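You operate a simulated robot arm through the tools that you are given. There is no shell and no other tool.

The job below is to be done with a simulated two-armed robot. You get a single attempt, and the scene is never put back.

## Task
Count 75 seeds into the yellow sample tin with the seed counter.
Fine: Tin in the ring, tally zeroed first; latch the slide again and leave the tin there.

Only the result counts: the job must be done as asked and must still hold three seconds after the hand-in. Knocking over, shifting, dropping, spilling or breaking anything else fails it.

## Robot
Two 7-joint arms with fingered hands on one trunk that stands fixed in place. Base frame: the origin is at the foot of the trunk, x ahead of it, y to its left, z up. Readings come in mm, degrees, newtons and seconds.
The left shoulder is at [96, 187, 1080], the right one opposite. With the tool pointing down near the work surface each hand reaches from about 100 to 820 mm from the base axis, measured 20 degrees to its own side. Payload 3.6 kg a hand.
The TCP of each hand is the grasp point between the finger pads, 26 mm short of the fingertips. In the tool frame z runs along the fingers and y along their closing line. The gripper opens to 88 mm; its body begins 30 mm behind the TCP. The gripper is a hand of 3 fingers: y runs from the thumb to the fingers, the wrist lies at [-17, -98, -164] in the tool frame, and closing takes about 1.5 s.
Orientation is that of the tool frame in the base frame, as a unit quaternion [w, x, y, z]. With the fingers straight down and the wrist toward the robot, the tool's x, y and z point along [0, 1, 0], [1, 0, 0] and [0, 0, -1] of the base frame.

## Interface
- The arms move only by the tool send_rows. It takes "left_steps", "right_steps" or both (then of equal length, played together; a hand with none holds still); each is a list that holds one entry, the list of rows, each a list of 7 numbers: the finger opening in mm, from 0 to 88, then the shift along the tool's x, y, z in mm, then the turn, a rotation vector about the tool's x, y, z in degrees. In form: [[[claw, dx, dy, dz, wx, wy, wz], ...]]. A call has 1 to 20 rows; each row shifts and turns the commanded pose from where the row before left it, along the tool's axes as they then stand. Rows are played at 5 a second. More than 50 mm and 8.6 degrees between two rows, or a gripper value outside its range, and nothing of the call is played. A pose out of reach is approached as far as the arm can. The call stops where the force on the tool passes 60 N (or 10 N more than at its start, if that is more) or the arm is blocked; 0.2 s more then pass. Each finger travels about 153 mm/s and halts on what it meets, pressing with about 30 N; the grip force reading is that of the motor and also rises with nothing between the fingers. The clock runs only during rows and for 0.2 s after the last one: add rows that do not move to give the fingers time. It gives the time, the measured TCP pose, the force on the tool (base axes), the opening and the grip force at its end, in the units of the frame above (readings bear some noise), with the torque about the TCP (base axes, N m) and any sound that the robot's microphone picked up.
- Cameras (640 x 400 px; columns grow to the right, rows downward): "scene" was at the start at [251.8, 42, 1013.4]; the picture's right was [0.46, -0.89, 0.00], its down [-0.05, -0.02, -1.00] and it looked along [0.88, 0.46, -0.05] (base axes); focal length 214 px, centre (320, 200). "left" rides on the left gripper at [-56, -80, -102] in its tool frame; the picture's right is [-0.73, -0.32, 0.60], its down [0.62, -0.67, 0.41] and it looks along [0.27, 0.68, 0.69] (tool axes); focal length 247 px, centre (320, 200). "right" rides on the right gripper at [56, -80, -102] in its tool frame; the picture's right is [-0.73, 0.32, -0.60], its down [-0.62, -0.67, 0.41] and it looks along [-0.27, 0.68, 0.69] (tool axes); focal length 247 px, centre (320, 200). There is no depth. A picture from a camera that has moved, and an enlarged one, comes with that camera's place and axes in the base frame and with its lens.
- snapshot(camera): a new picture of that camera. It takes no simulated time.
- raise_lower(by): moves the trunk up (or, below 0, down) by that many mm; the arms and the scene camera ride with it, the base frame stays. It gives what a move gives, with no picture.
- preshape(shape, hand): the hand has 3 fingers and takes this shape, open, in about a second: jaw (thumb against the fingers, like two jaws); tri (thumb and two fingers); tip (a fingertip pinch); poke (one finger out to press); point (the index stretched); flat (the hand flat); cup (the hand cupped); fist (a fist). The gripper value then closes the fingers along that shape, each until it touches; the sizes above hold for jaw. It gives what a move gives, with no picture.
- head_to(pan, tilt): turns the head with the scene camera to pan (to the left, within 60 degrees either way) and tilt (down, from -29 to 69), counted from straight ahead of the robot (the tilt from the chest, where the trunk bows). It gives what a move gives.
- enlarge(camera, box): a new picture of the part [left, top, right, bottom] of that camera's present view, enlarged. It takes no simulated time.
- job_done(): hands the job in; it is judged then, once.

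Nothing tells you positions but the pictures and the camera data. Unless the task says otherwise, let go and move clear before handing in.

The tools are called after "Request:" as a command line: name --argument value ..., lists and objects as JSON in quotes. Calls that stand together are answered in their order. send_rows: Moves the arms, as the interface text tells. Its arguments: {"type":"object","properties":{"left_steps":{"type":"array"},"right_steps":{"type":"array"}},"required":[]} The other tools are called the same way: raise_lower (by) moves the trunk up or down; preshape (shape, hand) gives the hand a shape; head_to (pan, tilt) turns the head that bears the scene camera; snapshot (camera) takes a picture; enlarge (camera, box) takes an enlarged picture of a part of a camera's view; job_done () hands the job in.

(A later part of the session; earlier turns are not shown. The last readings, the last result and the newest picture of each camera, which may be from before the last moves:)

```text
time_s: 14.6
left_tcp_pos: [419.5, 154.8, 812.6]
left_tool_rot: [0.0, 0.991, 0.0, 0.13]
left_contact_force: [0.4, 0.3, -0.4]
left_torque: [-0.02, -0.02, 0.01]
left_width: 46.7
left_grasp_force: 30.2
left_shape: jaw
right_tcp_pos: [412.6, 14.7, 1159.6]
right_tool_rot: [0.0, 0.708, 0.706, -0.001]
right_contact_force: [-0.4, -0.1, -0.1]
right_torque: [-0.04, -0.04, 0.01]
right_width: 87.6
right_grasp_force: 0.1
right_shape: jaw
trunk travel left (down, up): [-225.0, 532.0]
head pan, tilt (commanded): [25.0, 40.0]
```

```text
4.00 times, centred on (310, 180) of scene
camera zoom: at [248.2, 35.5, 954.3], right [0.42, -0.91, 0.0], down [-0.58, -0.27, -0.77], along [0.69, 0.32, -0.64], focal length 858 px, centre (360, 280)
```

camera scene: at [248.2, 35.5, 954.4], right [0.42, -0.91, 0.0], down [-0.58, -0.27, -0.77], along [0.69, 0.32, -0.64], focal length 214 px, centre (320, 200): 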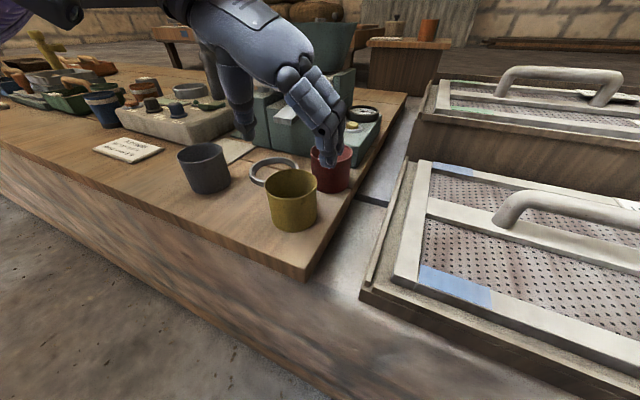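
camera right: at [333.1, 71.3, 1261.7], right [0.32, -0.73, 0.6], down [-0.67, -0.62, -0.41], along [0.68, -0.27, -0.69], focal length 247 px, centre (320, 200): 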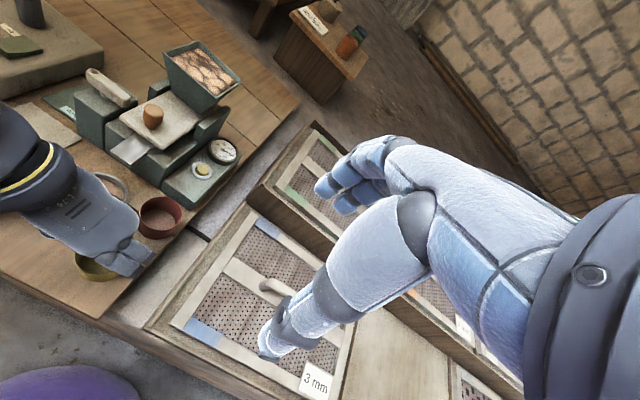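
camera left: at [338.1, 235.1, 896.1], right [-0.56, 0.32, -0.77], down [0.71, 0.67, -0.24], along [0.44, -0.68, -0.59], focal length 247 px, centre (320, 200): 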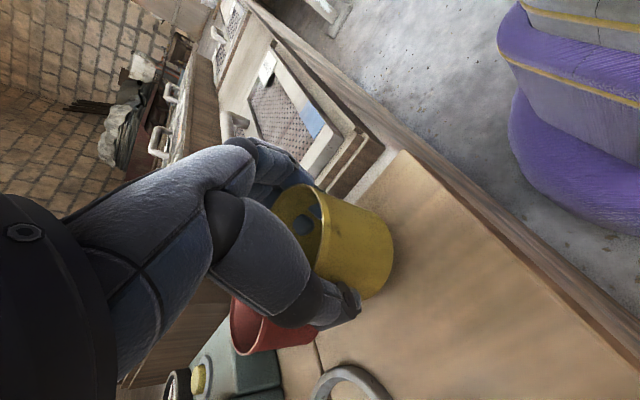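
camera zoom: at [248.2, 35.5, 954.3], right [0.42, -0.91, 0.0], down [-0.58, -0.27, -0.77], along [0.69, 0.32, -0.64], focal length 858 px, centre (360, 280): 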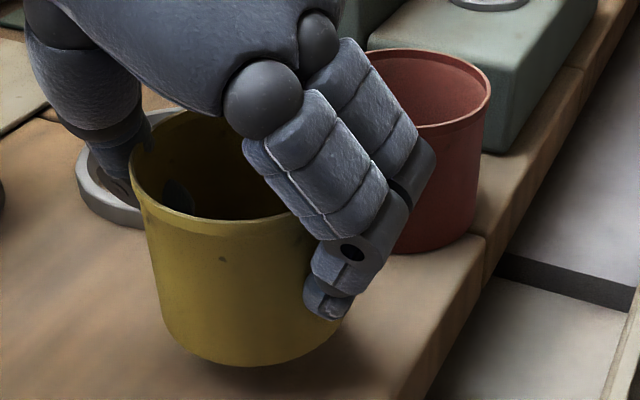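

The tin lifts cleanly. I raise it further and carry it to a spot above the ring, then check the alignment from the pictures.

Request:
send_rows --left_steps '[[[44, 3.7, 0, -13.8, 0, 0, 0], [44, 3.7, 0, -13.8, 0, 0, 0], [44, 3.7, 0, -13.8, 0, 0, 0], [44, 3.7, 0, -13.8, 0, 0, 0], [44, 12.6, -14.7, 3.4, 0, 0, 0], [44, 12.6, -14.7, 3.4, 0, 0, 0], [44, 12.6, -14.7, 3.4, 0, 0, 0], [44, 12.6, -14.7, 3.4, 0, 0, 0], [44, 12.6, -14.7, 3.4, 0, 0, 0], [44, 12.6, -14.7, 3.4, 0, 0, 0], [44, 0, 0, 0, 0, 0, 0]]]'

Request:
snapshot --camera "left"

Request:
snapshot --camera "right"

Request:
snapshot --camera "scene"

```text
time_s: 17.0
left_tcp_pos: [495.5, 243.9, 866.9]
left_tool_rot: [0.001, 0.991, 0.0, 0.131]
left_contact_force: [0.1, 0.4, -1.0]
left_torque: [0.02, -0.03, -0.01]
left_width: 46.8
left_grasp_force: 29.6
left_shape: jaw
right_tcp_pos: [412.5, 15.0, 1160.0]
right_tool_rot: [0.0, 0.707, 0.707, 0.0]
right_contact_force: [-0.4, 0.5, -0.6]
right_torque: [0.01, 0.0, -0.01]
right_width: 87.7
right_grasp_force: 0.1
right_shape: jaw
trunk travel left (down, up): [-225.0, 532.0]
head pan, tilt (commanded): [25.0, 40.0]
```

```text
taken
camera left: at [414.8, 324.3, 951.9], right [-0.55, 0.32, -0.77], down [0.71, 0.67, -0.24], along [0.44, -0.68, -0.59], focal length 247 px, centre (320, 200)
```

left: 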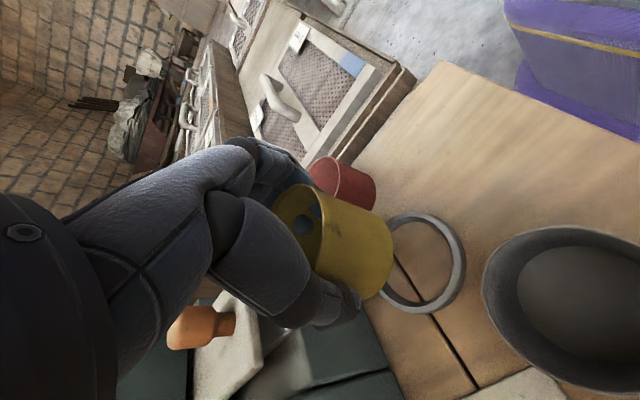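

```text
taken
camera right: at [333.2, 71.3, 1261.7], right [0.32, -0.73, 0.6], down [-0.67, -0.62, -0.41], along [0.68, -0.27, -0.69], focal length 247 px, centre (320, 200)
```

right: 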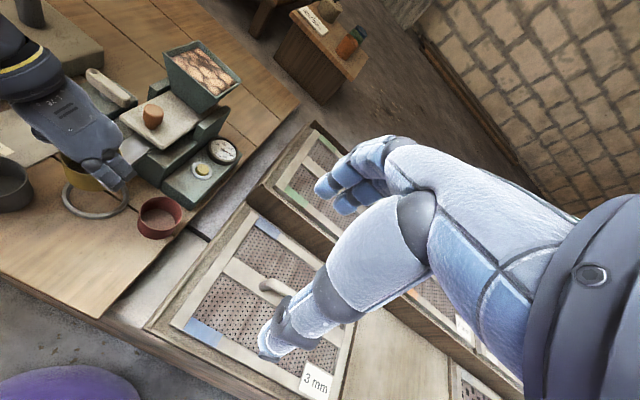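

```text
taken
camera scene: at [248.2, 35.5, 954.3], right [0.42, -0.91, 0.0], down [-0.58, -0.27, -0.77], along [0.69, 0.32, -0.64], focal length 214 px, centre (320, 200)
```

scene: 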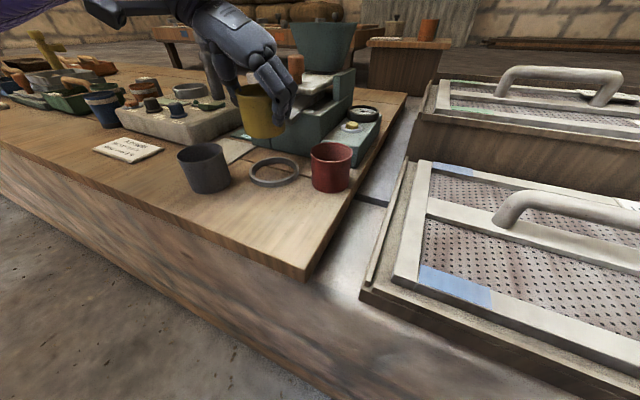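

The tin hangs above the ring. I enlarge the views to measure the tin's and the ring's centres from the same pictures.

Request:
enlarge --camera "scene" --box '[220, 60, 320, 200]'

Request:
enlarge --camera "left" --box '[270, 170, 480, 330]'

Request:
enlarge --camera "right" --box '[40, 120, 160, 230]'

```text
2.86 times, centred on (270, 130) of scene
camera zoom: at [248.2, 35.5, 954.3], right [0.42, -0.91, 0.0], down [-0.58, -0.27, -0.77], along [0.69, 0.32, -0.64], focal length 613 px, centre (463, 400)
```

zoom: 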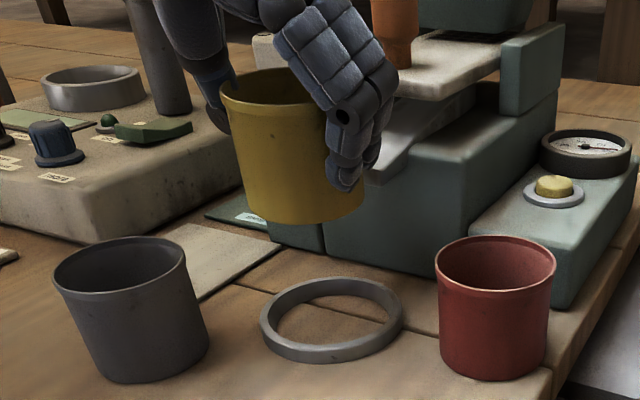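

```text
2.50 times, centred on (375, 250) of left
camera zoom: at [414.8, 324.3, 951.9], right [-0.55, 0.32, -0.77], down [0.71, 0.67, -0.24], along [0.44, -0.68, -0.59], focal length 617 px, centre (182, 75)
```

zoom: 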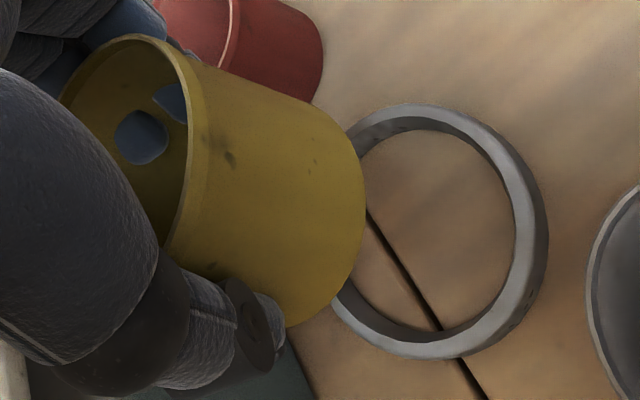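

```text
3.64 times, centred on (100, 175) of right
camera zoom: at [333.2, 71.3, 1261.7], right [0.32, -0.73, 0.6], down [-0.67, -0.62, -0.41], along [0.68, -0.27, -0.69], focal length 898 px, centre (1120, 291)
```

zoom: 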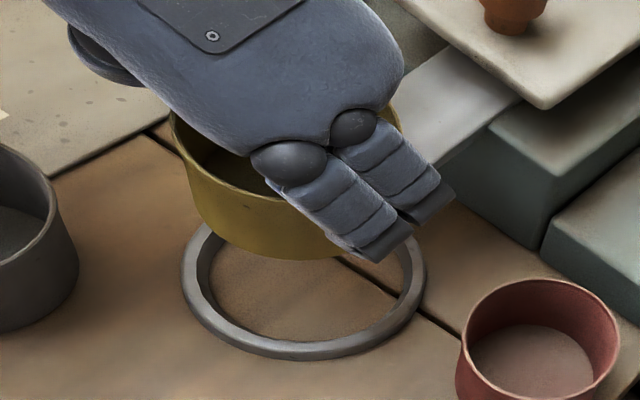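

I need a more exact look at the tin's tilt and height in the hand, so I enlarge it strongly.

Request:
enlarge --camera "scene" --box '[225, 75, 295, 145]'

Request:
enlarge --camera "scene" --box '[235, 145, 315, 195]'

```text
5.71 times, centred on (260, 110) of scene
camera zoom: at [248.2, 35.5, 954.3], right [0.42, -0.91, 0.0], down [-0.58, -0.27, -0.77], along [0.69, 0.32, -0.64], focal length 1226 px, centre (663, 714)
```

zoom: 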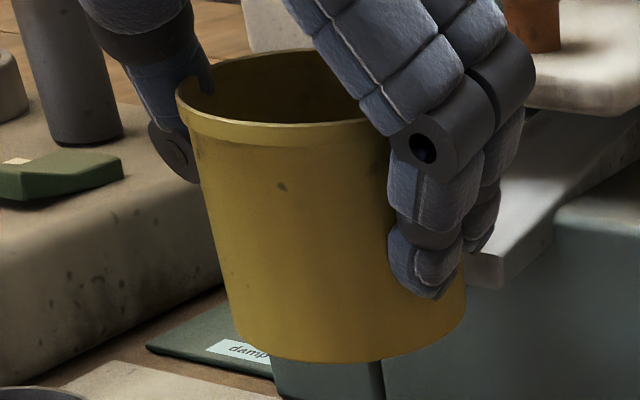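

```text
8.00 times, centred on (275, 170) of scene
camera zoom: at [248.2, 35.5, 954.3], right [0.42, -0.91, 0.0], down [-0.58, -0.27, -0.77], along [0.69, 0.32, -0.64], focal length 1716 px, centre (680, 440)
```

zoom: 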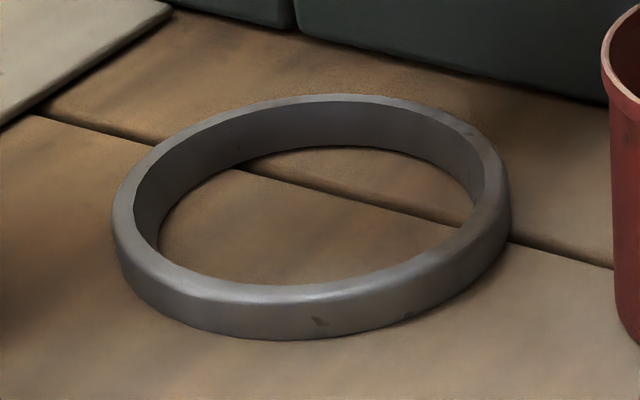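

The tin's bottom sits only about 39 mm below the TCP, so the fingertips would hit the ring when seating it. I take the tin back to its free spot, set it down and regrip it about 12 mm higher.

Request:
send_rows --left_steps '[[[44, -12.6, 14.7, -3.4, 0, 0, 0], [44, -12.6, 14.7, -3.4, 0, 0, 0], [44, -12.6, 14.7, -3.4, 0, 0, 0], [44, -12.6, 14.7, -3.4, 0, 0, 0], [44, -12.6, 14.7, -3.4, 0, 0, 0], [44, -12.6, 14.7, -3.4, 0, 0, 0], [44, -3.7, 0, 13.8, 0, 0, 0], [44, -3.7, 0, 13.8, 0, 0, 0], [44, -3.7, 0, 13.8, 0, 0, 0], [44, -3.7, 0, 13.8, 0, 0, 0], [44, -1.3, 0, 4.8, 0, 0, 0], [44, -1.3, 0, 4.8, 0, 0, 0], [44, -1, 0, 3.8, 0, 0, 0], [44, 0, 0, 0, 0, 0, 0]]]'

Request:
enlarge --camera "scene" --box '[250, 130, 370, 230]'

```text
time_s: 20.0
left_tcp_pos: [418.0, 154.5, 797.9]
left_tool_rot: [0.0, 0.991, 0.0, 0.131]
left_contact_force: [-0.3, -0.9, -0.5]
left_torque: [0.0, 0.01, -0.02]
left_width: 47.0
left_grasp_force: 30.3
left_shape: jaw
right_tcp_pos: [412.4, 15.1, 1158.8]
right_tool_rot: [0.0, 0.707, 0.707, 0.0]
right_contact_force: [0.1, 0.7, 0.0]
right_torque: [-0.02, 0.0, -0.01]
right_width: 87.8
right_grasp_force: 0.0
right_shape: jaw
trunk travel left (down, up): [-225.0, 532.0]
head pan, tilt (commanded): [25.0, 40.0]
```

```text
4.00 times, centred on (310, 180) of scene
camera zoom: at [248.2, 35.5, 954.3], right [0.42, -0.91, 0.0], down [-0.58, -0.27, -0.77], along [0.69, 0.32, -0.64], focal length 858 px, centre (360, 280)
```

zoom: 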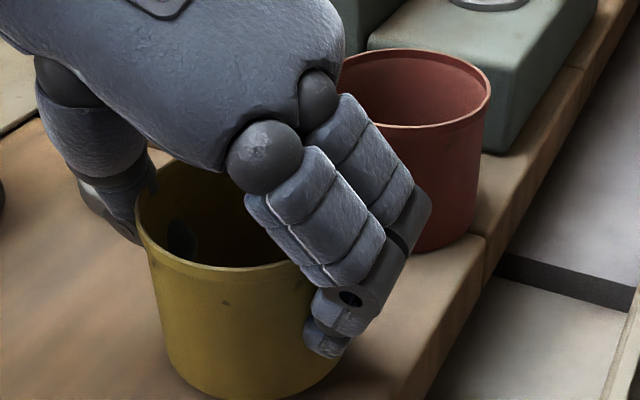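

The tin is about 5 mm above the bench at its old spot. I lower in small steps until the contact force shows.

Request:
send_rows --left_steps '[[[44, -0.5, 0, 1.9, 0, 0, 0], [44, -0.5, 0, 1.9, 0, 0, 0], [44, -0.3, 0, 1, 0, 0, 0], [44, 0, 0, 0, 0, 0, 0]]]'

```text
time_s: 21.0
left_tcp_pos: [417.6, 154.5, 793.7]
left_tool_rot: [0.001, 0.992, 0.001, 0.13]
left_contact_force: [0.0, 0.8, 0.0]
left_torque: [-0.05, 0.03, 0.0]
left_width: 46.7
left_grasp_force: 29.8
left_shape: jaw
right_tcp_pos: [413.0, 14.5, 1159.3]
right_tool_rot: [-0.001, 0.707, 0.707, 0.0]
right_contact_force: [0.1, 0.4, 0.3]
right_torque: [-0.02, -0.01, 0.05]
right_width: 87.9
right_grasp_force: 0.1
right_shape: jaw
trunk travel left (down, up): [-225.0, 532.0]
head pan, tilt (commanded): [25.0, 40.0]
```

Request:
send_rows --left_steps '[[[44, -0.25, 0, 1, 0, 0, 0], [44, -0.25, 0, 1, 0, 0, 0], [44, 0, 0, 0, 0, 0, 0]]]'

```text
time_s: 21.8
left_tcp_pos: [417.3, 153.2, 791.4]
left_tool_rot: [0.0, 0.991, 0.0, 0.132]
left_contact_force: [-0.2, 0.4, 4.2]
left_torque: [-0.18, 0.04, -0.03]
left_width: 46.5
left_grasp_force: 30.3
left_shape: jaw
right_tcp_pos: [412.1, 14.2, 1160.1]
right_tool_rot: [0.0, 0.707, 0.707, 0.001]
right_contact_force: [0.3, -0.8, -0.6]
right_torque: [0.02, 0.03, 0.03]
right_width: 87.9
right_grasp_force: 0.0
right_shape: jaw
trunk travel left (down, up): [-225.0, 532.0]
head pan, tilt (commanded): [25.0, 40.0]
```

The tin stands on the bench (4 N upward). I open gently, raise the hand 13 mm, and regrip.

Request:
send_rows --left_steps '[[[50, 0, 0, 0, 0, 0, 0], [56, 0, 0, 0, 0, 0, 0], [66, 0, 0, 0, 0, 0, 0], [72, 0, 0, 0, 0, 0, 0], [72, 0.8, 0, -3.1, 0, 0, 0], [72, 0.8, 0, -3.1, 0, 0, 0], [72, 0.8, 0, -3.1, 0, 0, 0], [72, 0.8, 0, -3.2, 0, 0, 0], [72, 0, 0, 0, 0, 0, 0]]]'

Request:
enlarge --camera "scene" --box '[250, 130, 370, 230]'

Request:
enlarge --camera "left" --box '[230, 150, 430, 350]'

```text
time_s: 23.8
left_tcp_pos: [418.5, 155.1, 804.1]
left_tool_rot: [0.0, 0.991, 0.001, 0.13]
left_contact_force: [-0.3, -0.4, -0.2]
left_torque: [0.02, 0.02, 0.03]
left_width: 71.7
left_grasp_force: 0.1
left_shape: jaw
right_tcp_pos: [414.2, 14.5, 1160.1]
right_tool_rot: [0.0, 0.707, 0.707, -0.001]
right_contact_force: [0.2, -0.9, -0.6]
right_torque: [-0.02, 0.0, 0.02]
right_width: 87.8
right_grasp_force: 0.0
right_shape: jaw
trunk travel left (down, up): [-225.0, 532.0]
head pan, tilt (commanded): [25.0, 40.0]
```

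```text
4.00 times, centred on (310, 180) of scene
camera zoom: at [248.2, 35.5, 954.3], right [0.42, -0.91, 0.0], down [-0.58, -0.27, -0.77], along [0.69, 0.32, -0.64], focal length 858 px, centre (360, 280)
```

zoom: 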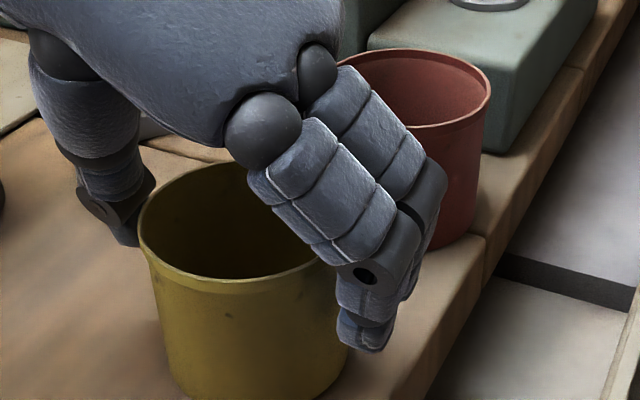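

```text
2.00 times, centred on (330, 250) of left
camera zoom: at [337.1, 235.1, 888.5], right [-0.55, 0.32, -0.77], down [0.71, 0.67, -0.24], along [0.44, -0.68, -0.59], focal length 494 px, centre (300, 100)
```

zoom: 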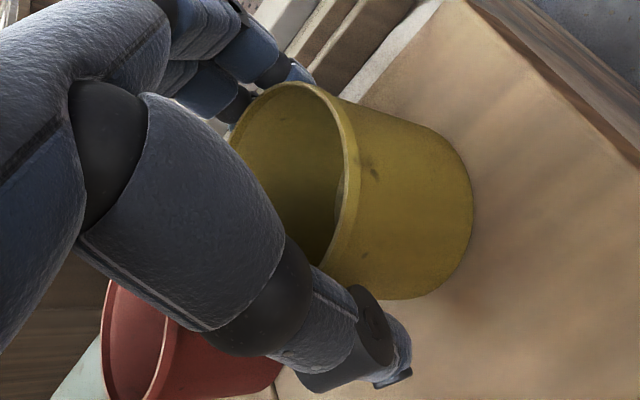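

The fingertips contact about 20 mm below the rim at this height, which suits. I close on the tin again.

Request:
send_rows --left_steps '[[[62, 0, 0, 0, 0, 0, 0], [58, 0, 0, 0, 0, 0, 0], [54, 0, 0, 0, 0, 0, 0], [50, 0, 0, 0, 0, 0, 0], [47, 0, 0, 0, 0, 0, 0], [44, 0, 0, 0, 0, 0, 0], [44, 0, 0, 0, 0, 0, 0], [44, 0, 0, 0, 0, 0, 0]]]'

Request:
enlarge --camera "scene" --box '[250, 130, 370, 230]'

Request:
enlarge --camera "left" --box '[230, 150, 430, 350]'

```text
time_s: 25.6
left_tcp_pos: [416.9, 154.0, 805.5]
left_tool_rot: [0.0, 0.991, -0.001, 0.13]
left_contact_force: [-0.2, -0.3, -0.1]
left_torque: [-0.03, 0.06, -0.03]
left_width: 46.0
left_grasp_force: 30.1
left_shape: jaw
right_tcp_pos: [412.4, 14.7, 1158.7]
right_tool_rot: [0.001, 0.707, 0.707, 0.001]
right_contact_force: [0.1, 0.1, 0.0]
right_torque: [-0.05, -0.03, 0.01]
right_width: 87.5
right_grasp_force: 0.0
right_shape: jaw
trunk travel left (down, up): [-225.0, 532.0]
head pan, tilt (commanded): [25.0, 40.0]
```

```text
4.00 times, centred on (310, 180) of scene
camera zoom: at [248.2, 35.5, 954.3], right [0.42, -0.91, 0.0], down [-0.58, -0.27, -0.77], along [0.69, 0.32, -0.64], focal length 858 px, centre (360, 280)
```

zoom: 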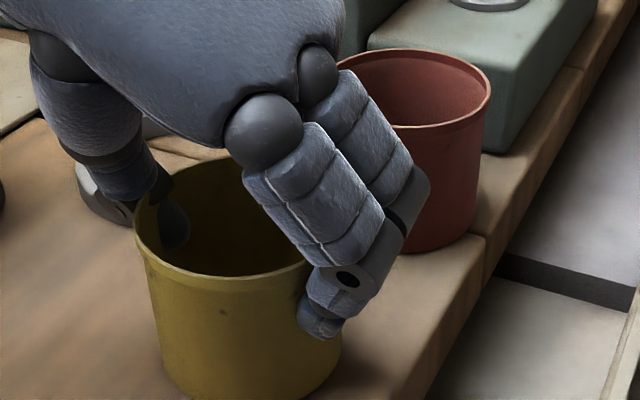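

```text
2.00 times, centred on (330, 250) of left
camera zoom: at [337.0, 235.0, 888.4], right [-0.55, 0.32, -0.77], down [0.71, 0.67, -0.24], along [0.44, -0.68, -0.59], focal length 494 px, centre (300, 100)
```

zoom: 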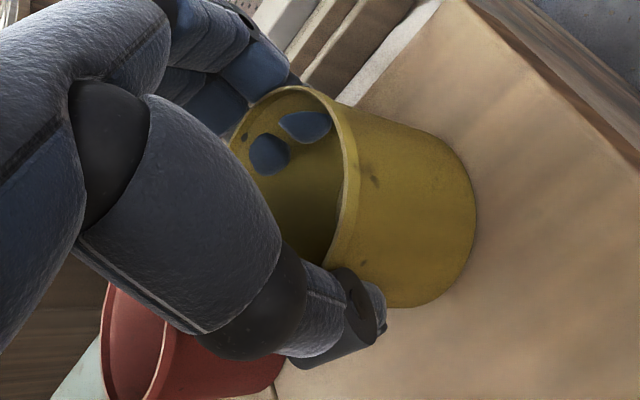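

The tin is gripped again with its rim about level with the TCP, and my corrected estimates put the ring centre near (501.8, 240). I lift and carry it there, stopping with the tin's bottom about 15 mm above the ring.

Request:
send_rows --left_steps '[[[44, 2.6, 0, -9.7, 0, 0, 0], [44, 2.6, 0, -9.7, 0, 0, 0], [44, 3.6, 0, -13.5, 0, 0, 0], [44, 3.6, 0, -13.5, 0, 0, 0], [44, 3.6, 0, -13.5, 0, 0, 0], [44, 13, -14.4, 3.5, 0, 0, 0], [44, 13, -14.4, 3.5, 0, 0, 0], [44, 13, -14.4, 3.5, 0, 0, 0], [44, 13, -14.4, 3.5, 0, 0, 0], [44, 13, -14.4, 3.5, 0, 0, 0], [44, 13, -14.3, 3.4, 0, 0, 0], [44, -3.1, 0, 11.6, 0, 0, 0], [44, -3.1, 0, 11.6, 0, 0, 0], [44, -3.1, 0, 11.6, 0, 0, 0], [44, 0, 0, 0, 0, 0, 0]]]'

Request:
enlarge --camera "scene" --box '[220, 80, 320, 200]'

Request:
enlarge --camera "left" --box '[250, 150, 450, 350]'

Request:
enlarge --camera "right" --box '[40, 120, 160, 230]'

```text
time_s: 28.8
left_tcp_pos: [498.4, 239.5, 828.8]
left_tool_rot: [0.0, 0.992, 0.0, 0.13]
left_contact_force: [0.1, -0.1, 0.0]
left_torque: [0.01, -0.01, 0.01]
left_width: 46.1
left_grasp_force: 30.2
left_shape: jaw
right_tcp_pos: [412.9, 14.6, 1159.9]
right_tool_rot: [-0.001, 0.707, 0.707, -0.001]
right_contact_force: [0.7, -0.5, 0.0]
right_torque: [-0.02, 0.01, 0.02]
right_width: 87.9
right_grasp_force: 0.0
right_shape: jaw
trunk travel left (down, up): [-225.0, 532.0]
head pan, tilt (commanded): [25.0, 40.0]
```

```text
3.33 times, centred on (270, 140) of scene
camera zoom: at [248.2, 35.5, 954.3], right [0.42, -0.91, 0.0], down [-0.58, -0.27, -0.77], along [0.69, 0.32, -0.64], focal length 715 px, centre (487, 400)
```

zoom: 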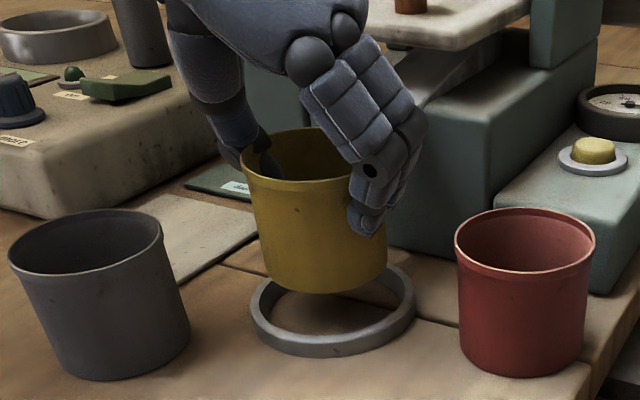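

```text
2.00 times, centred on (350, 250) of left
camera zoom: at [418.5, 320.5, 914.2], right [-0.55, 0.32, -0.77], down [0.71, 0.67, -0.24], along [0.44, -0.68, -0.59], focal length 494 px, centre (260, 100)
```

zoom: 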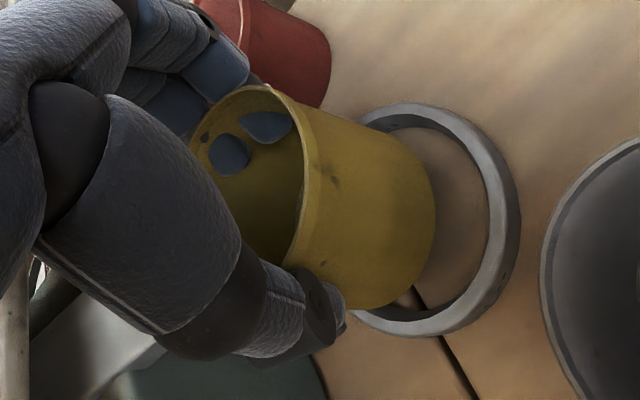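

```text
3.64 times, centred on (100, 175) of right
camera zoom: at [333.2, 71.3, 1261.7], right [0.32, -0.73, 0.6], down [-0.67, -0.62, -0.41], along [0.68, -0.27, -0.69], focal length 898 px, centre (1120, 291)
```

zoom: 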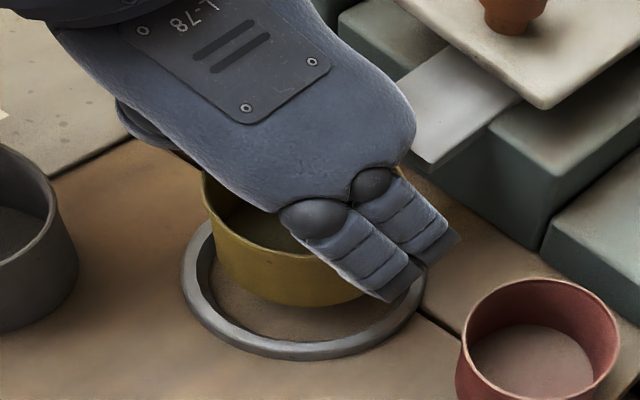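

The tin hangs about 15 mm above the ring and looks close to centred; my fit suggests it is 1–2 mm too far to +y. I enlarge further to measure the bottom edge against the ring.

Request:
enlarge --camera "left" --box '[320, 180, 430, 320]'

Request:
enlarge --camera "scene" --box '[250, 125, 310, 190]'

Request:
enlarge --camera "right" --box '[80, 155, 165, 225]'

```text
2.86 times, centred on (375, 250) of left
camera zoom: at [418.5, 320.5, 914.2], right [-0.55, 0.32, -0.77], down [0.71, 0.67, -0.24], along [0.44, -0.68, -0.59], focal length 706 px, centre (163, 57)
```

zoom: 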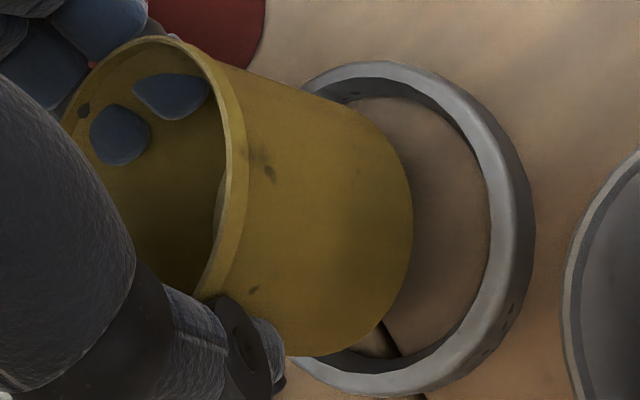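

```text
6.15 times, centred on (280, 158) of scene
camera zoom: at [248.2, 35.5, 954.3], right [0.42, -0.91, 0.0], down [-0.58, -0.27, -0.77], along [0.69, 0.32, -0.64], focal length 1320 px, centre (566, 462)
```

zoom: 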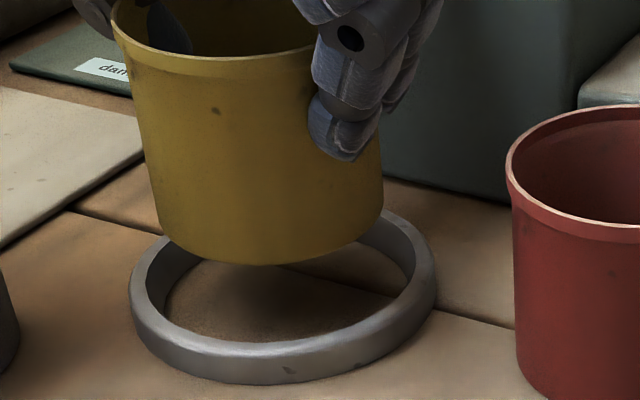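

```text
5.71 times, centred on (122, 190) of right
camera zoom: at [333.2, 71.3, 1261.7], right [0.32, -0.73, 0.6], down [-0.67, -0.62, -0.41], along [0.68, -0.27, -0.69], focal length 1411 px, centre (1449, 257)
```

zoom: 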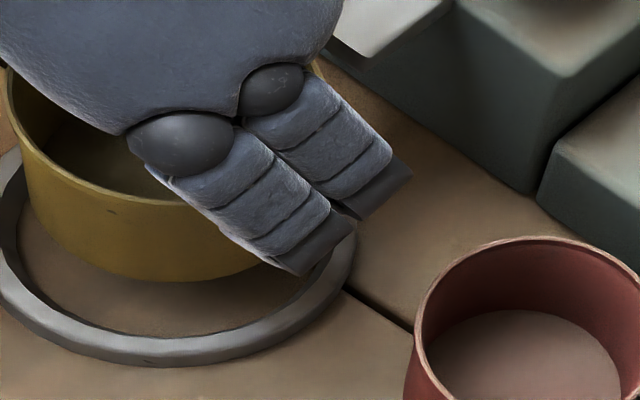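

The fit says the tin is about 1–1.5 mm too far in +x and +y relative to the ring. I correct that, lower by 14 mm and look again.

Request:
send_rows --left_steps '[[[44, -2.3, 0.7, 4.4, 0, 0, 0], [44, -1.2, 0.6, 4.5, 0, 0, 0], [44, -1.2, 0, 4.5, 0, 0, 0], [44, 0, 0, 0, 0, 0, 0]]]'

Request:
enlarge --camera "left" --box '[320, 180, 430, 320]'

Request:
enlarge --camera "scene" --box '[250, 125, 310, 190]'

Request:
enlarge --camera "right" --box '[75, 155, 160, 225]'

```text
time_s: 29.8
left_tcp_pos: [497.2, 239.3, 815.8]
left_tool_rot: [0.0, 0.991, 0.0, 0.13]
left_contact_force: [0.0, -0.2, -0.5]
left_torque: [-0.03, 0.01, -0.01]
left_width: 46.1
left_grasp_force: 29.6
left_shape: jaw
right_tcp_pos: [412.5, 14.7, 1159.4]
right_tool_rot: [0.0, 0.707, 0.707, 0.0]
right_contact_force: [0.5, -0.8, 0.4]
right_torque: [0.03, 0.0, 0.02]
right_width: 87.6
right_grasp_force: 0.0
right_shape: jaw
trunk travel left (down, up): [-225.0, 532.0]
head pan, tilt (commanded): [25.0, 40.0]
```

```text
2.86 times, centred on (375, 250) of left
camera zoom: at [417.1, 319.6, 900.3], right [-0.55, 0.32, -0.77], down [0.71, 0.67, -0.24], along [0.44, -0.68, -0.59], focal length 706 px, centre (163, 57)
```

zoom: 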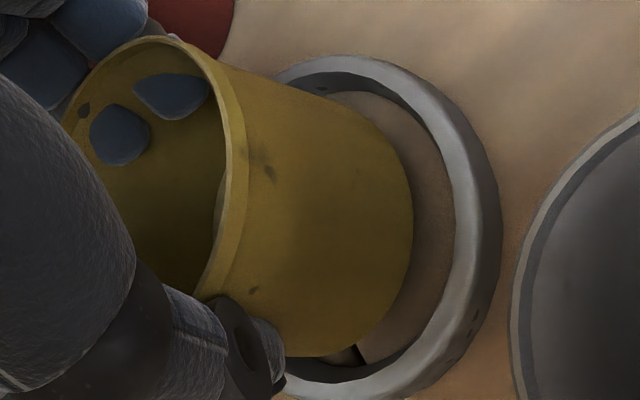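

```text
6.15 times, centred on (280, 158) of scene
camera zoom: at [248.2, 35.5, 954.3], right [0.42, -0.91, 0.0], down [-0.58, -0.27, -0.77], along [0.69, 0.32, -0.64], focal length 1320 px, centre (566, 462)
```

zoom: 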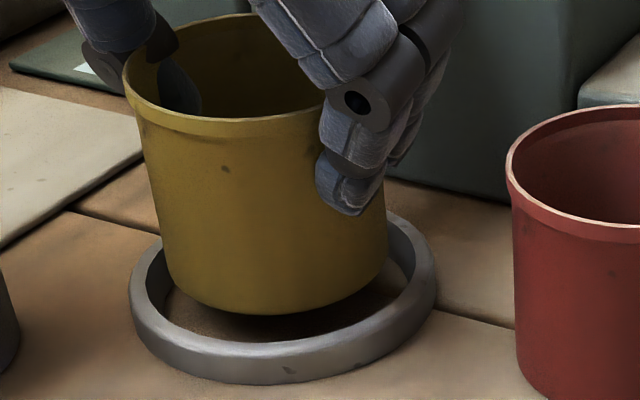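

```text
5.71 times, centred on (118, 190) of right
camera zoom: at [333.2, 71.3, 1261.7], right [0.32, -0.73, 0.6], down [-0.67, -0.62, -0.41], along [0.68, -0.27, -0.69], focal length 1411 px, centre (1477, 257)
```

zoom: 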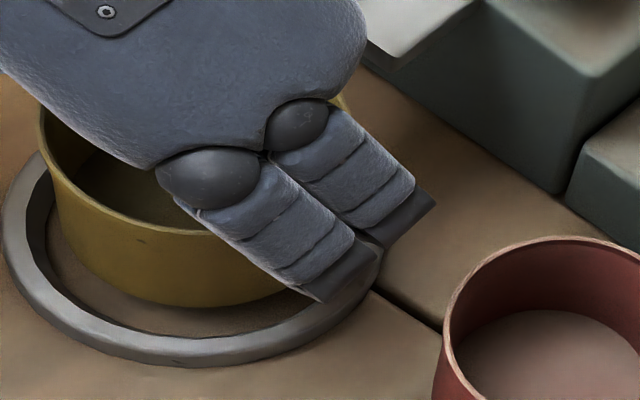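

The three views agree within about 2 mm; the tin may be ~1.5 mm too far in +x. I apply a small correction and lower in 2 mm steps, watching at what height contact appears (about 805 if it seats, about 813 if it lands on the ring).

Request:
send_rows --left_steps '[[[44, -1.4, 0.3, 0, 0, 0, 0], [44, -0.5, 0, 1.9, 0, 0, 0], [44, -0.5, 0, 1.9, 0, 0, 0], [44, 0, 0, 0, 0, 0, 0]]]'

Request:
enlarge --camera "scene" --box '[250, 125, 310, 190]'

Request:
enlarge --camera "left" --box '[320, 180, 430, 320]'

```text
time_s: 30.8
left_tcp_pos: [496.7, 239.8, 810.3]
left_tool_rot: [0.0, 0.991, -0.001, 0.131]
left_contact_force: [0.0, 0.5, -0.8]
left_torque: [0.03, 0.01, 0.01]
left_width: 45.9
left_grasp_force: 29.4
left_shape: jaw
right_tcp_pos: [411.7, 14.9, 1159.2]
right_tool_rot: [-0.001, 0.707, 0.707, 0.0]
right_contact_force: [-0.6, 0.2, -0.5]
right_torque: [0.01, 0.03, 0.0]
right_width: 87.8
right_grasp_force: 0.0
right_shape: jaw
trunk travel left (down, up): [-225.0, 532.0]
head pan, tilt (commanded): [25.0, 40.0]
```

```text
6.15 times, centred on (280, 158) of scene
camera zoom: at [248.2, 35.5, 954.3], right [0.42, -0.91, 0.0], down [-0.58, -0.27, -0.77], along [0.69, 0.32, -0.64], focal length 1320 px, centre (566, 462)
```

zoom: 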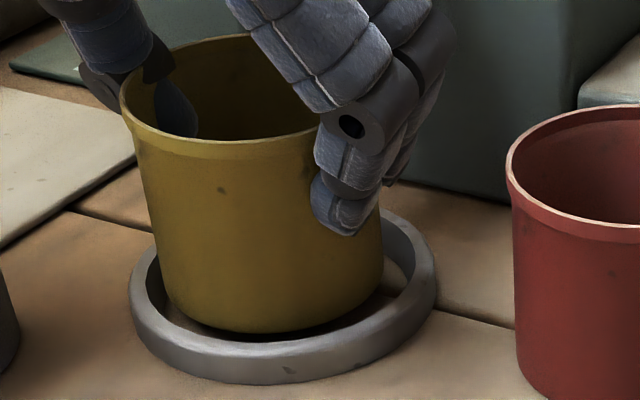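

```text
2.86 times, centred on (375, 250) of left
camera zoom: at [415.4, 320.7, 895.2], right [-0.56, 0.32, -0.77], down [0.71, 0.67, -0.24], along [0.44, -0.68, -0.59], focal length 706 px, centre (163, 57)
```

zoom: 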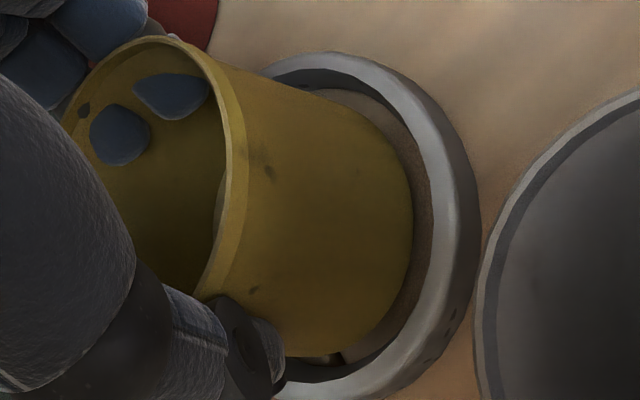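

No contact yet at z≈810, but in the scene view the tin now sits ~2.5 mm too far left (+y) in the ring. I shift it by -2.3 mm in y and look again.

Request:
send_rows --left_steps '[[[44, 0.4, 1.2, 0, 0, 0, 0], [44, 0, 1.1, 0, 0, 0, 0], [44, 0, 0, 0, 0, 0, 0]]]'

Request:
enlarge --camera "scene" --box '[250, 125, 310, 190]'

Request:
enlarge --camera "left" --box '[320, 180, 430, 320]'

Request:
enlarge --camera "right" --box '[75, 155, 160, 225]'

```text
time_s: 31.6
left_tcp_pos: [496.9, 236.8, 811.4]
left_tool_rot: [0.0, 0.992, 0.0, 0.13]
left_contact_force: [-0.4, 0.0, -1.1]
left_torque: [-0.02, -0.01, 0.02]
left_width: 45.7
left_grasp_force: 29.4
left_shape: jaw
right_tcp_pos: [411.6, 14.7, 1159.8]
right_tool_rot: [0.0, 0.707, 0.707, 0.0]
right_contact_force: [-0.7, 0.1, 0.4]
right_torque: [-0.04, 0.02, 0.02]
right_width: 87.9
right_grasp_force: 0.1
right_shape: jaw
trunk travel left (down, up): [-225.0, 532.0]
head pan, tilt (commanded): [25.0, 40.0]
```

```text
6.15 times, centred on (280, 158) of scene
camera zoom: at [248.2, 35.5, 954.3], right [0.42, -0.91, 0.0], down [-0.58, -0.27, -0.77], along [0.69, 0.32, -0.64], focal length 1320 px, centre (566, 462)
```

zoom: 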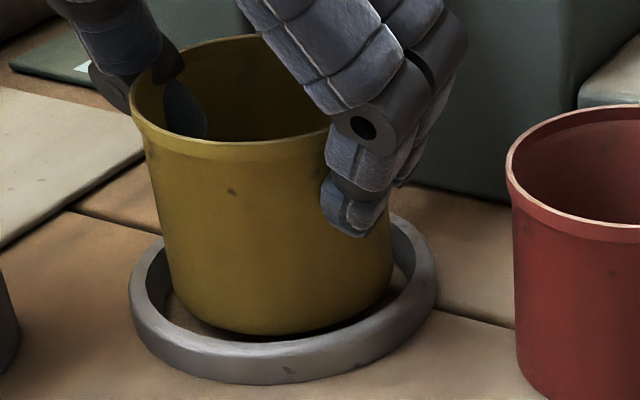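

```text
2.86 times, centred on (375, 250) of left
camera zoom: at [415.6, 317.8, 895.4], right [-0.55, 0.32, -0.77], down [0.71, 0.67, -0.24], along [0.44, -0.68, -0.59], focal length 706 px, centre (163, 57)
```

zoom: 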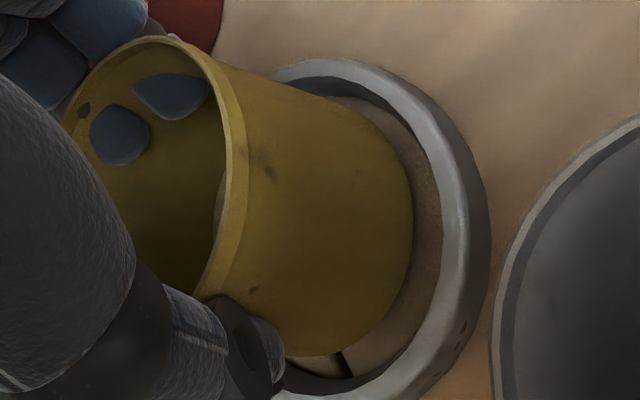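

```text
5.71 times, centred on (118, 190) of right
camera zoom: at [333.2, 71.3, 1261.7], right [0.32, -0.73, 0.6], down [-0.67, -0.62, -0.41], along [0.68, -0.27, -0.69], focal length 1411 px, centre (1477, 257)
```

zoom: 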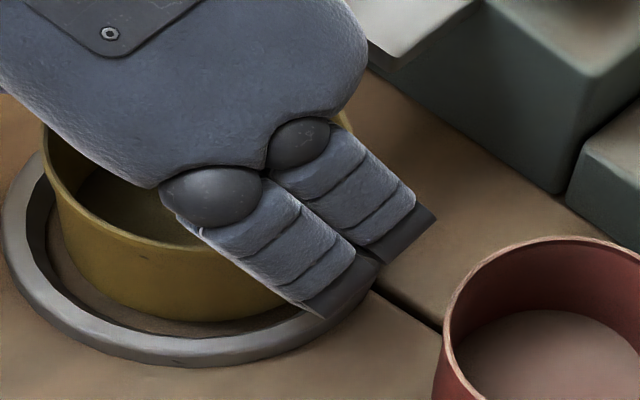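

The tin now looks centred in the ring laterally in the scene view. I lower in small steps to seat it.

Request:
send_rows --left_steps '[[[44, -0.4, 0, 1.5, 0, 0, 0], [44, -0.4, 0, 1.5, 0, 0, 0], [44, 0, 0, 0, 0, 0, 0]]]'

Request:
enlarge --camera "scene" --box '[250, 125, 310, 190]'

Request:
enlarge --camera "left" --box '[320, 180, 430, 320]'

```text
time_s: 32.4
left_tcp_pos: [496.8, 237.0, 808.3]
left_tool_rot: [0.0, 0.992, 0.0, 0.129]
left_contact_force: [-0.2, 0.7, -0.5]
left_torque: [0.04, -0.02, 0.01]
left_width: 46.0
left_grasp_force: 30.2
left_shape: jaw
right_tcp_pos: [412.2, 14.7, 1159.7]
right_tool_rot: [0.0, 0.707, 0.707, 0.001]
right_contact_force: [-0.2, -0.4, -0.1]
right_torque: [0.0, -0.01, 0.01]
right_width: 87.7
right_grasp_force: 0.1
right_shape: jaw
trunk travel left (down, up): [-225.0, 532.0]
head pan, tilt (commanded): [25.0, 40.0]
```

```text
6.15 times, centred on (280, 158) of scene
camera zoom: at [248.2, 35.5, 954.3], right [0.42, -0.91, 0.0], down [-0.58, -0.27, -0.77], along [0.69, 0.32, -0.64], focal length 1320 px, centre (566, 462)
```

zoom: 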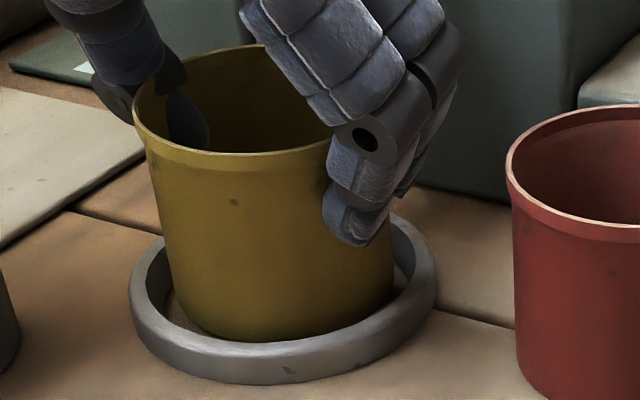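

```text
2.86 times, centred on (375, 250) of left
camera zoom: at [415.9, 317.8, 892.4], right [-0.56, 0.32, -0.77], down [0.71, 0.67, -0.24], along [0.44, -0.68, -0.59], focal length 706 px, centre (163, 57)
```

zoom: 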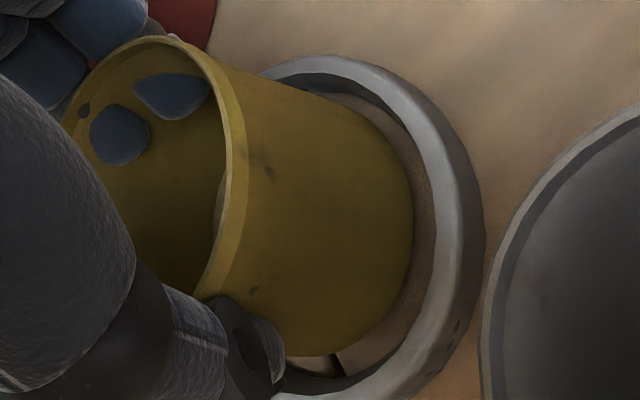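

No contact yet at z≈808 and the tin's bottom edge is slipping inside the ring's near edge. I continue down.

Request:
send_rows --left_steps '[[[44, -0.4, 0, 1.5, 0, 0, 0], [44, -0.25, 0, 1, 0, 0, 0], [44, 0, 0, 0, 0, 0, 0]]]'

```text
time_s: 33.2
left_tcp_pos: [496.3, 237.5, 805.2]
left_tool_rot: [-0.001, 0.991, 0.0, 0.131]
left_contact_force: [0.5, 0.8, 0.0]
left_torque: [0.01, 0.0, 0.03]
left_width: 46.3
left_grasp_force: 30.0
left_shape: jaw
right_tcp_pos: [412.2, 14.9, 1158.6]
right_tool_rot: [0.001, 0.707, 0.707, 0.0]
right_contact_force: [0.0, 0.4, 0.0]
right_torque: [0.01, -0.03, 0.0]
right_width: 87.7
right_grasp_force: 0.2
right_shape: jaw
trunk travel left (down, up): [-225.0, 532.0]
head pan, tilt (commanded): [25.0, 40.0]
```

Request:
send_rows --left_steps '[[[44, -0.25, 0, 1, 0, 0, 0], [44, -0.15, 0, 0.6, 0, 0, 0], [44, 0, 0, 0, 0, 0, 0]]]'

Request:
enlarge --camera "scene" --box '[250, 125, 310, 190]'

Request:
enlarge --camera "left" --box '[320, 180, 430, 320]'

Request:
enlarge --camera "right" --box '[75, 155, 160, 225]'

```text
time_s: 34.0
left_tcp_pos: [495.8, 237.1, 804.2]
left_tool_rot: [0.001, 0.991, 0.0, 0.13]
left_contact_force: [-0.3, 0.1, 1.9]
left_torque: [-0.02, -0.04, 0.02]
left_width: 46.0
left_grasp_force: 30.2
left_shape: jaw
right_tcp_pos: [412.7, 14.4, 1158.3]
right_tool_rot: [0.001, 0.707, 0.707, 0.0]
right_contact_force: [1.0, 2.0, -0.4]
right_torque: [-0.01, 0.01, 0.03]
right_width: 87.8
right_grasp_force: 0.0
right_shape: jaw
trunk travel left (down, up): [-225.0, 532.0]
head pan, tilt (commanded): [25.0, 40.0]
```

```text
6.15 times, centred on (280, 158) of scene
camera zoom: at [248.1, 35.5, 954.4], right [0.42, -0.91, 0.0], down [-0.58, -0.27, -0.77], along [0.69, 0.32, -0.64], focal length 1320 px, centre (566, 462)
```

zoom: 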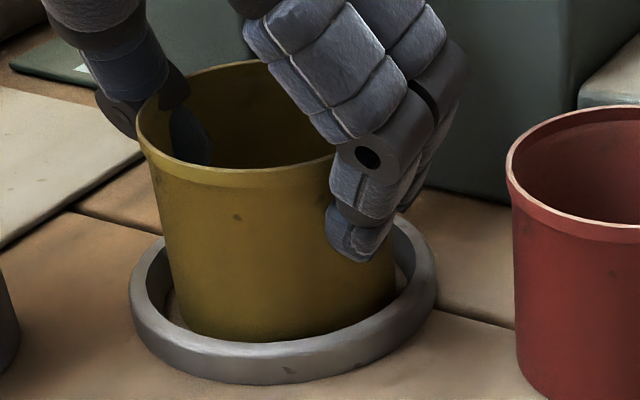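

```text
2.86 times, centred on (375, 250) of left
camera zoom: at [415.3, 317.3, 888.4], right [-0.55, 0.32, -0.77], down [0.71, 0.67, -0.24], along [0.44, -0.68, -0.59], focal length 706 px, centre (163, 57)
```

zoom: 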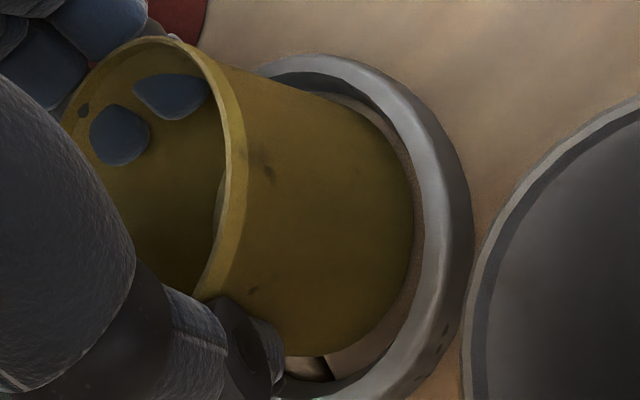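

```text
5.71 times, centred on (118, 190) of right
camera zoom: at [333.1, 71.3, 1261.8], right [0.32, -0.73, 0.6], down [-0.67, -0.62, -0.41], along [0.68, -0.27, -0.69], focal length 1411 px, centre (1477, 257)
```

zoom: 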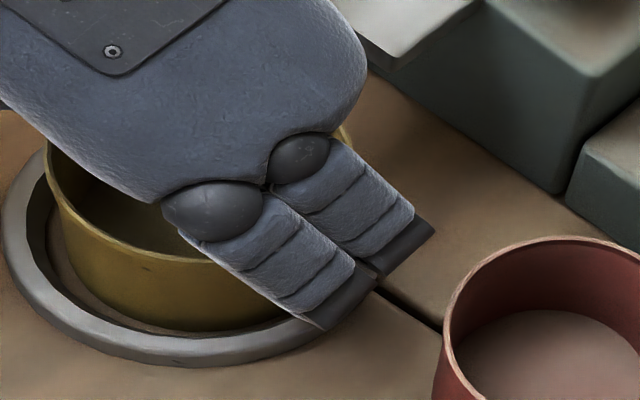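

Contact came at z≈804, the bench height, so the tin is seated inside the ring. I open only to 66 mm (the red tin is near) and rise straight up.

Request:
send_rows --left_steps '[[[50, 0, 0, 0, 0, 0, 0], [56, 0, 0, 0, 0, 0, 0], [62, 0, 0, 0, 0, 0, 0], [66, 0, 0, 0, 0, 0, 0], [66, 0, 0, 0, 0, 0, 0]]]'

Request:
enlarge --camera "scene" --box '[240, 100, 330, 190]'

Request:
enlarge --camera "left" --box '[260, 150, 430, 320]'

```text
time_s: 35.2
left_tcp_pos: [496.1, 236.5, 804.0]
left_tool_rot: [0.0, 0.991, 0.0, 0.131]
left_contact_force: [0.4, 0.2, 0.3]
left_torque: [0.0, -0.02, -0.01]
left_width: 65.6
left_grasp_force: 0.1
left_shape: jaw
right_tcp_pos: [412.1, 14.3, 1158.8]
right_tool_rot: [0.0, 0.706, 0.708, 0.0]
right_contact_force: [-0.1, 0.2, -0.3]
right_torque: [0.03, -0.04, 0.02]
right_width: 87.8
right_grasp_force: 0.0
right_shape: jaw
trunk travel left (down, up): [-225.0, 532.0]
head pan, tilt (commanded): [25.0, 40.0]
```

```text
4.44 times, centred on (285, 145) of scene
camera zoom: at [248.2, 35.5, 954.3], right [0.42, -0.91, 0.0], down [-0.58, -0.27, -0.77], along [0.69, 0.32, -0.64], focal length 953 px, centre (476, 444)
```

zoom: 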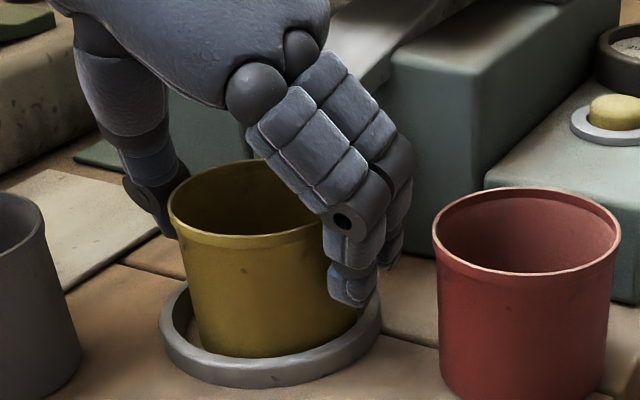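

```text
2.35 times, centred on (345, 235) of left
camera zoom: at [415.2, 317.3, 888.1], right [-0.55, 0.32, -0.77], down [0.71, 0.67, -0.24], along [0.44, -0.68, -0.59], focal length 581 px, centre (261, 118)
```

zoom: 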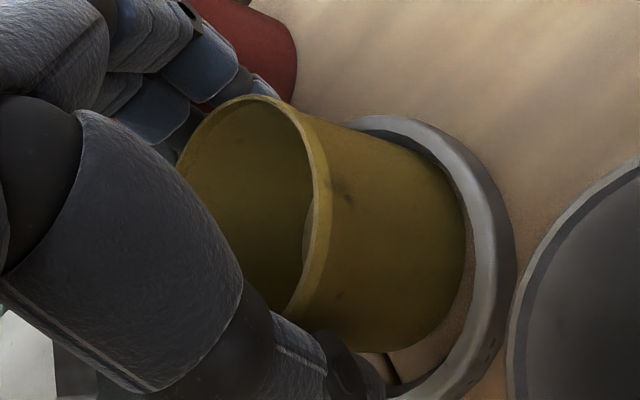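

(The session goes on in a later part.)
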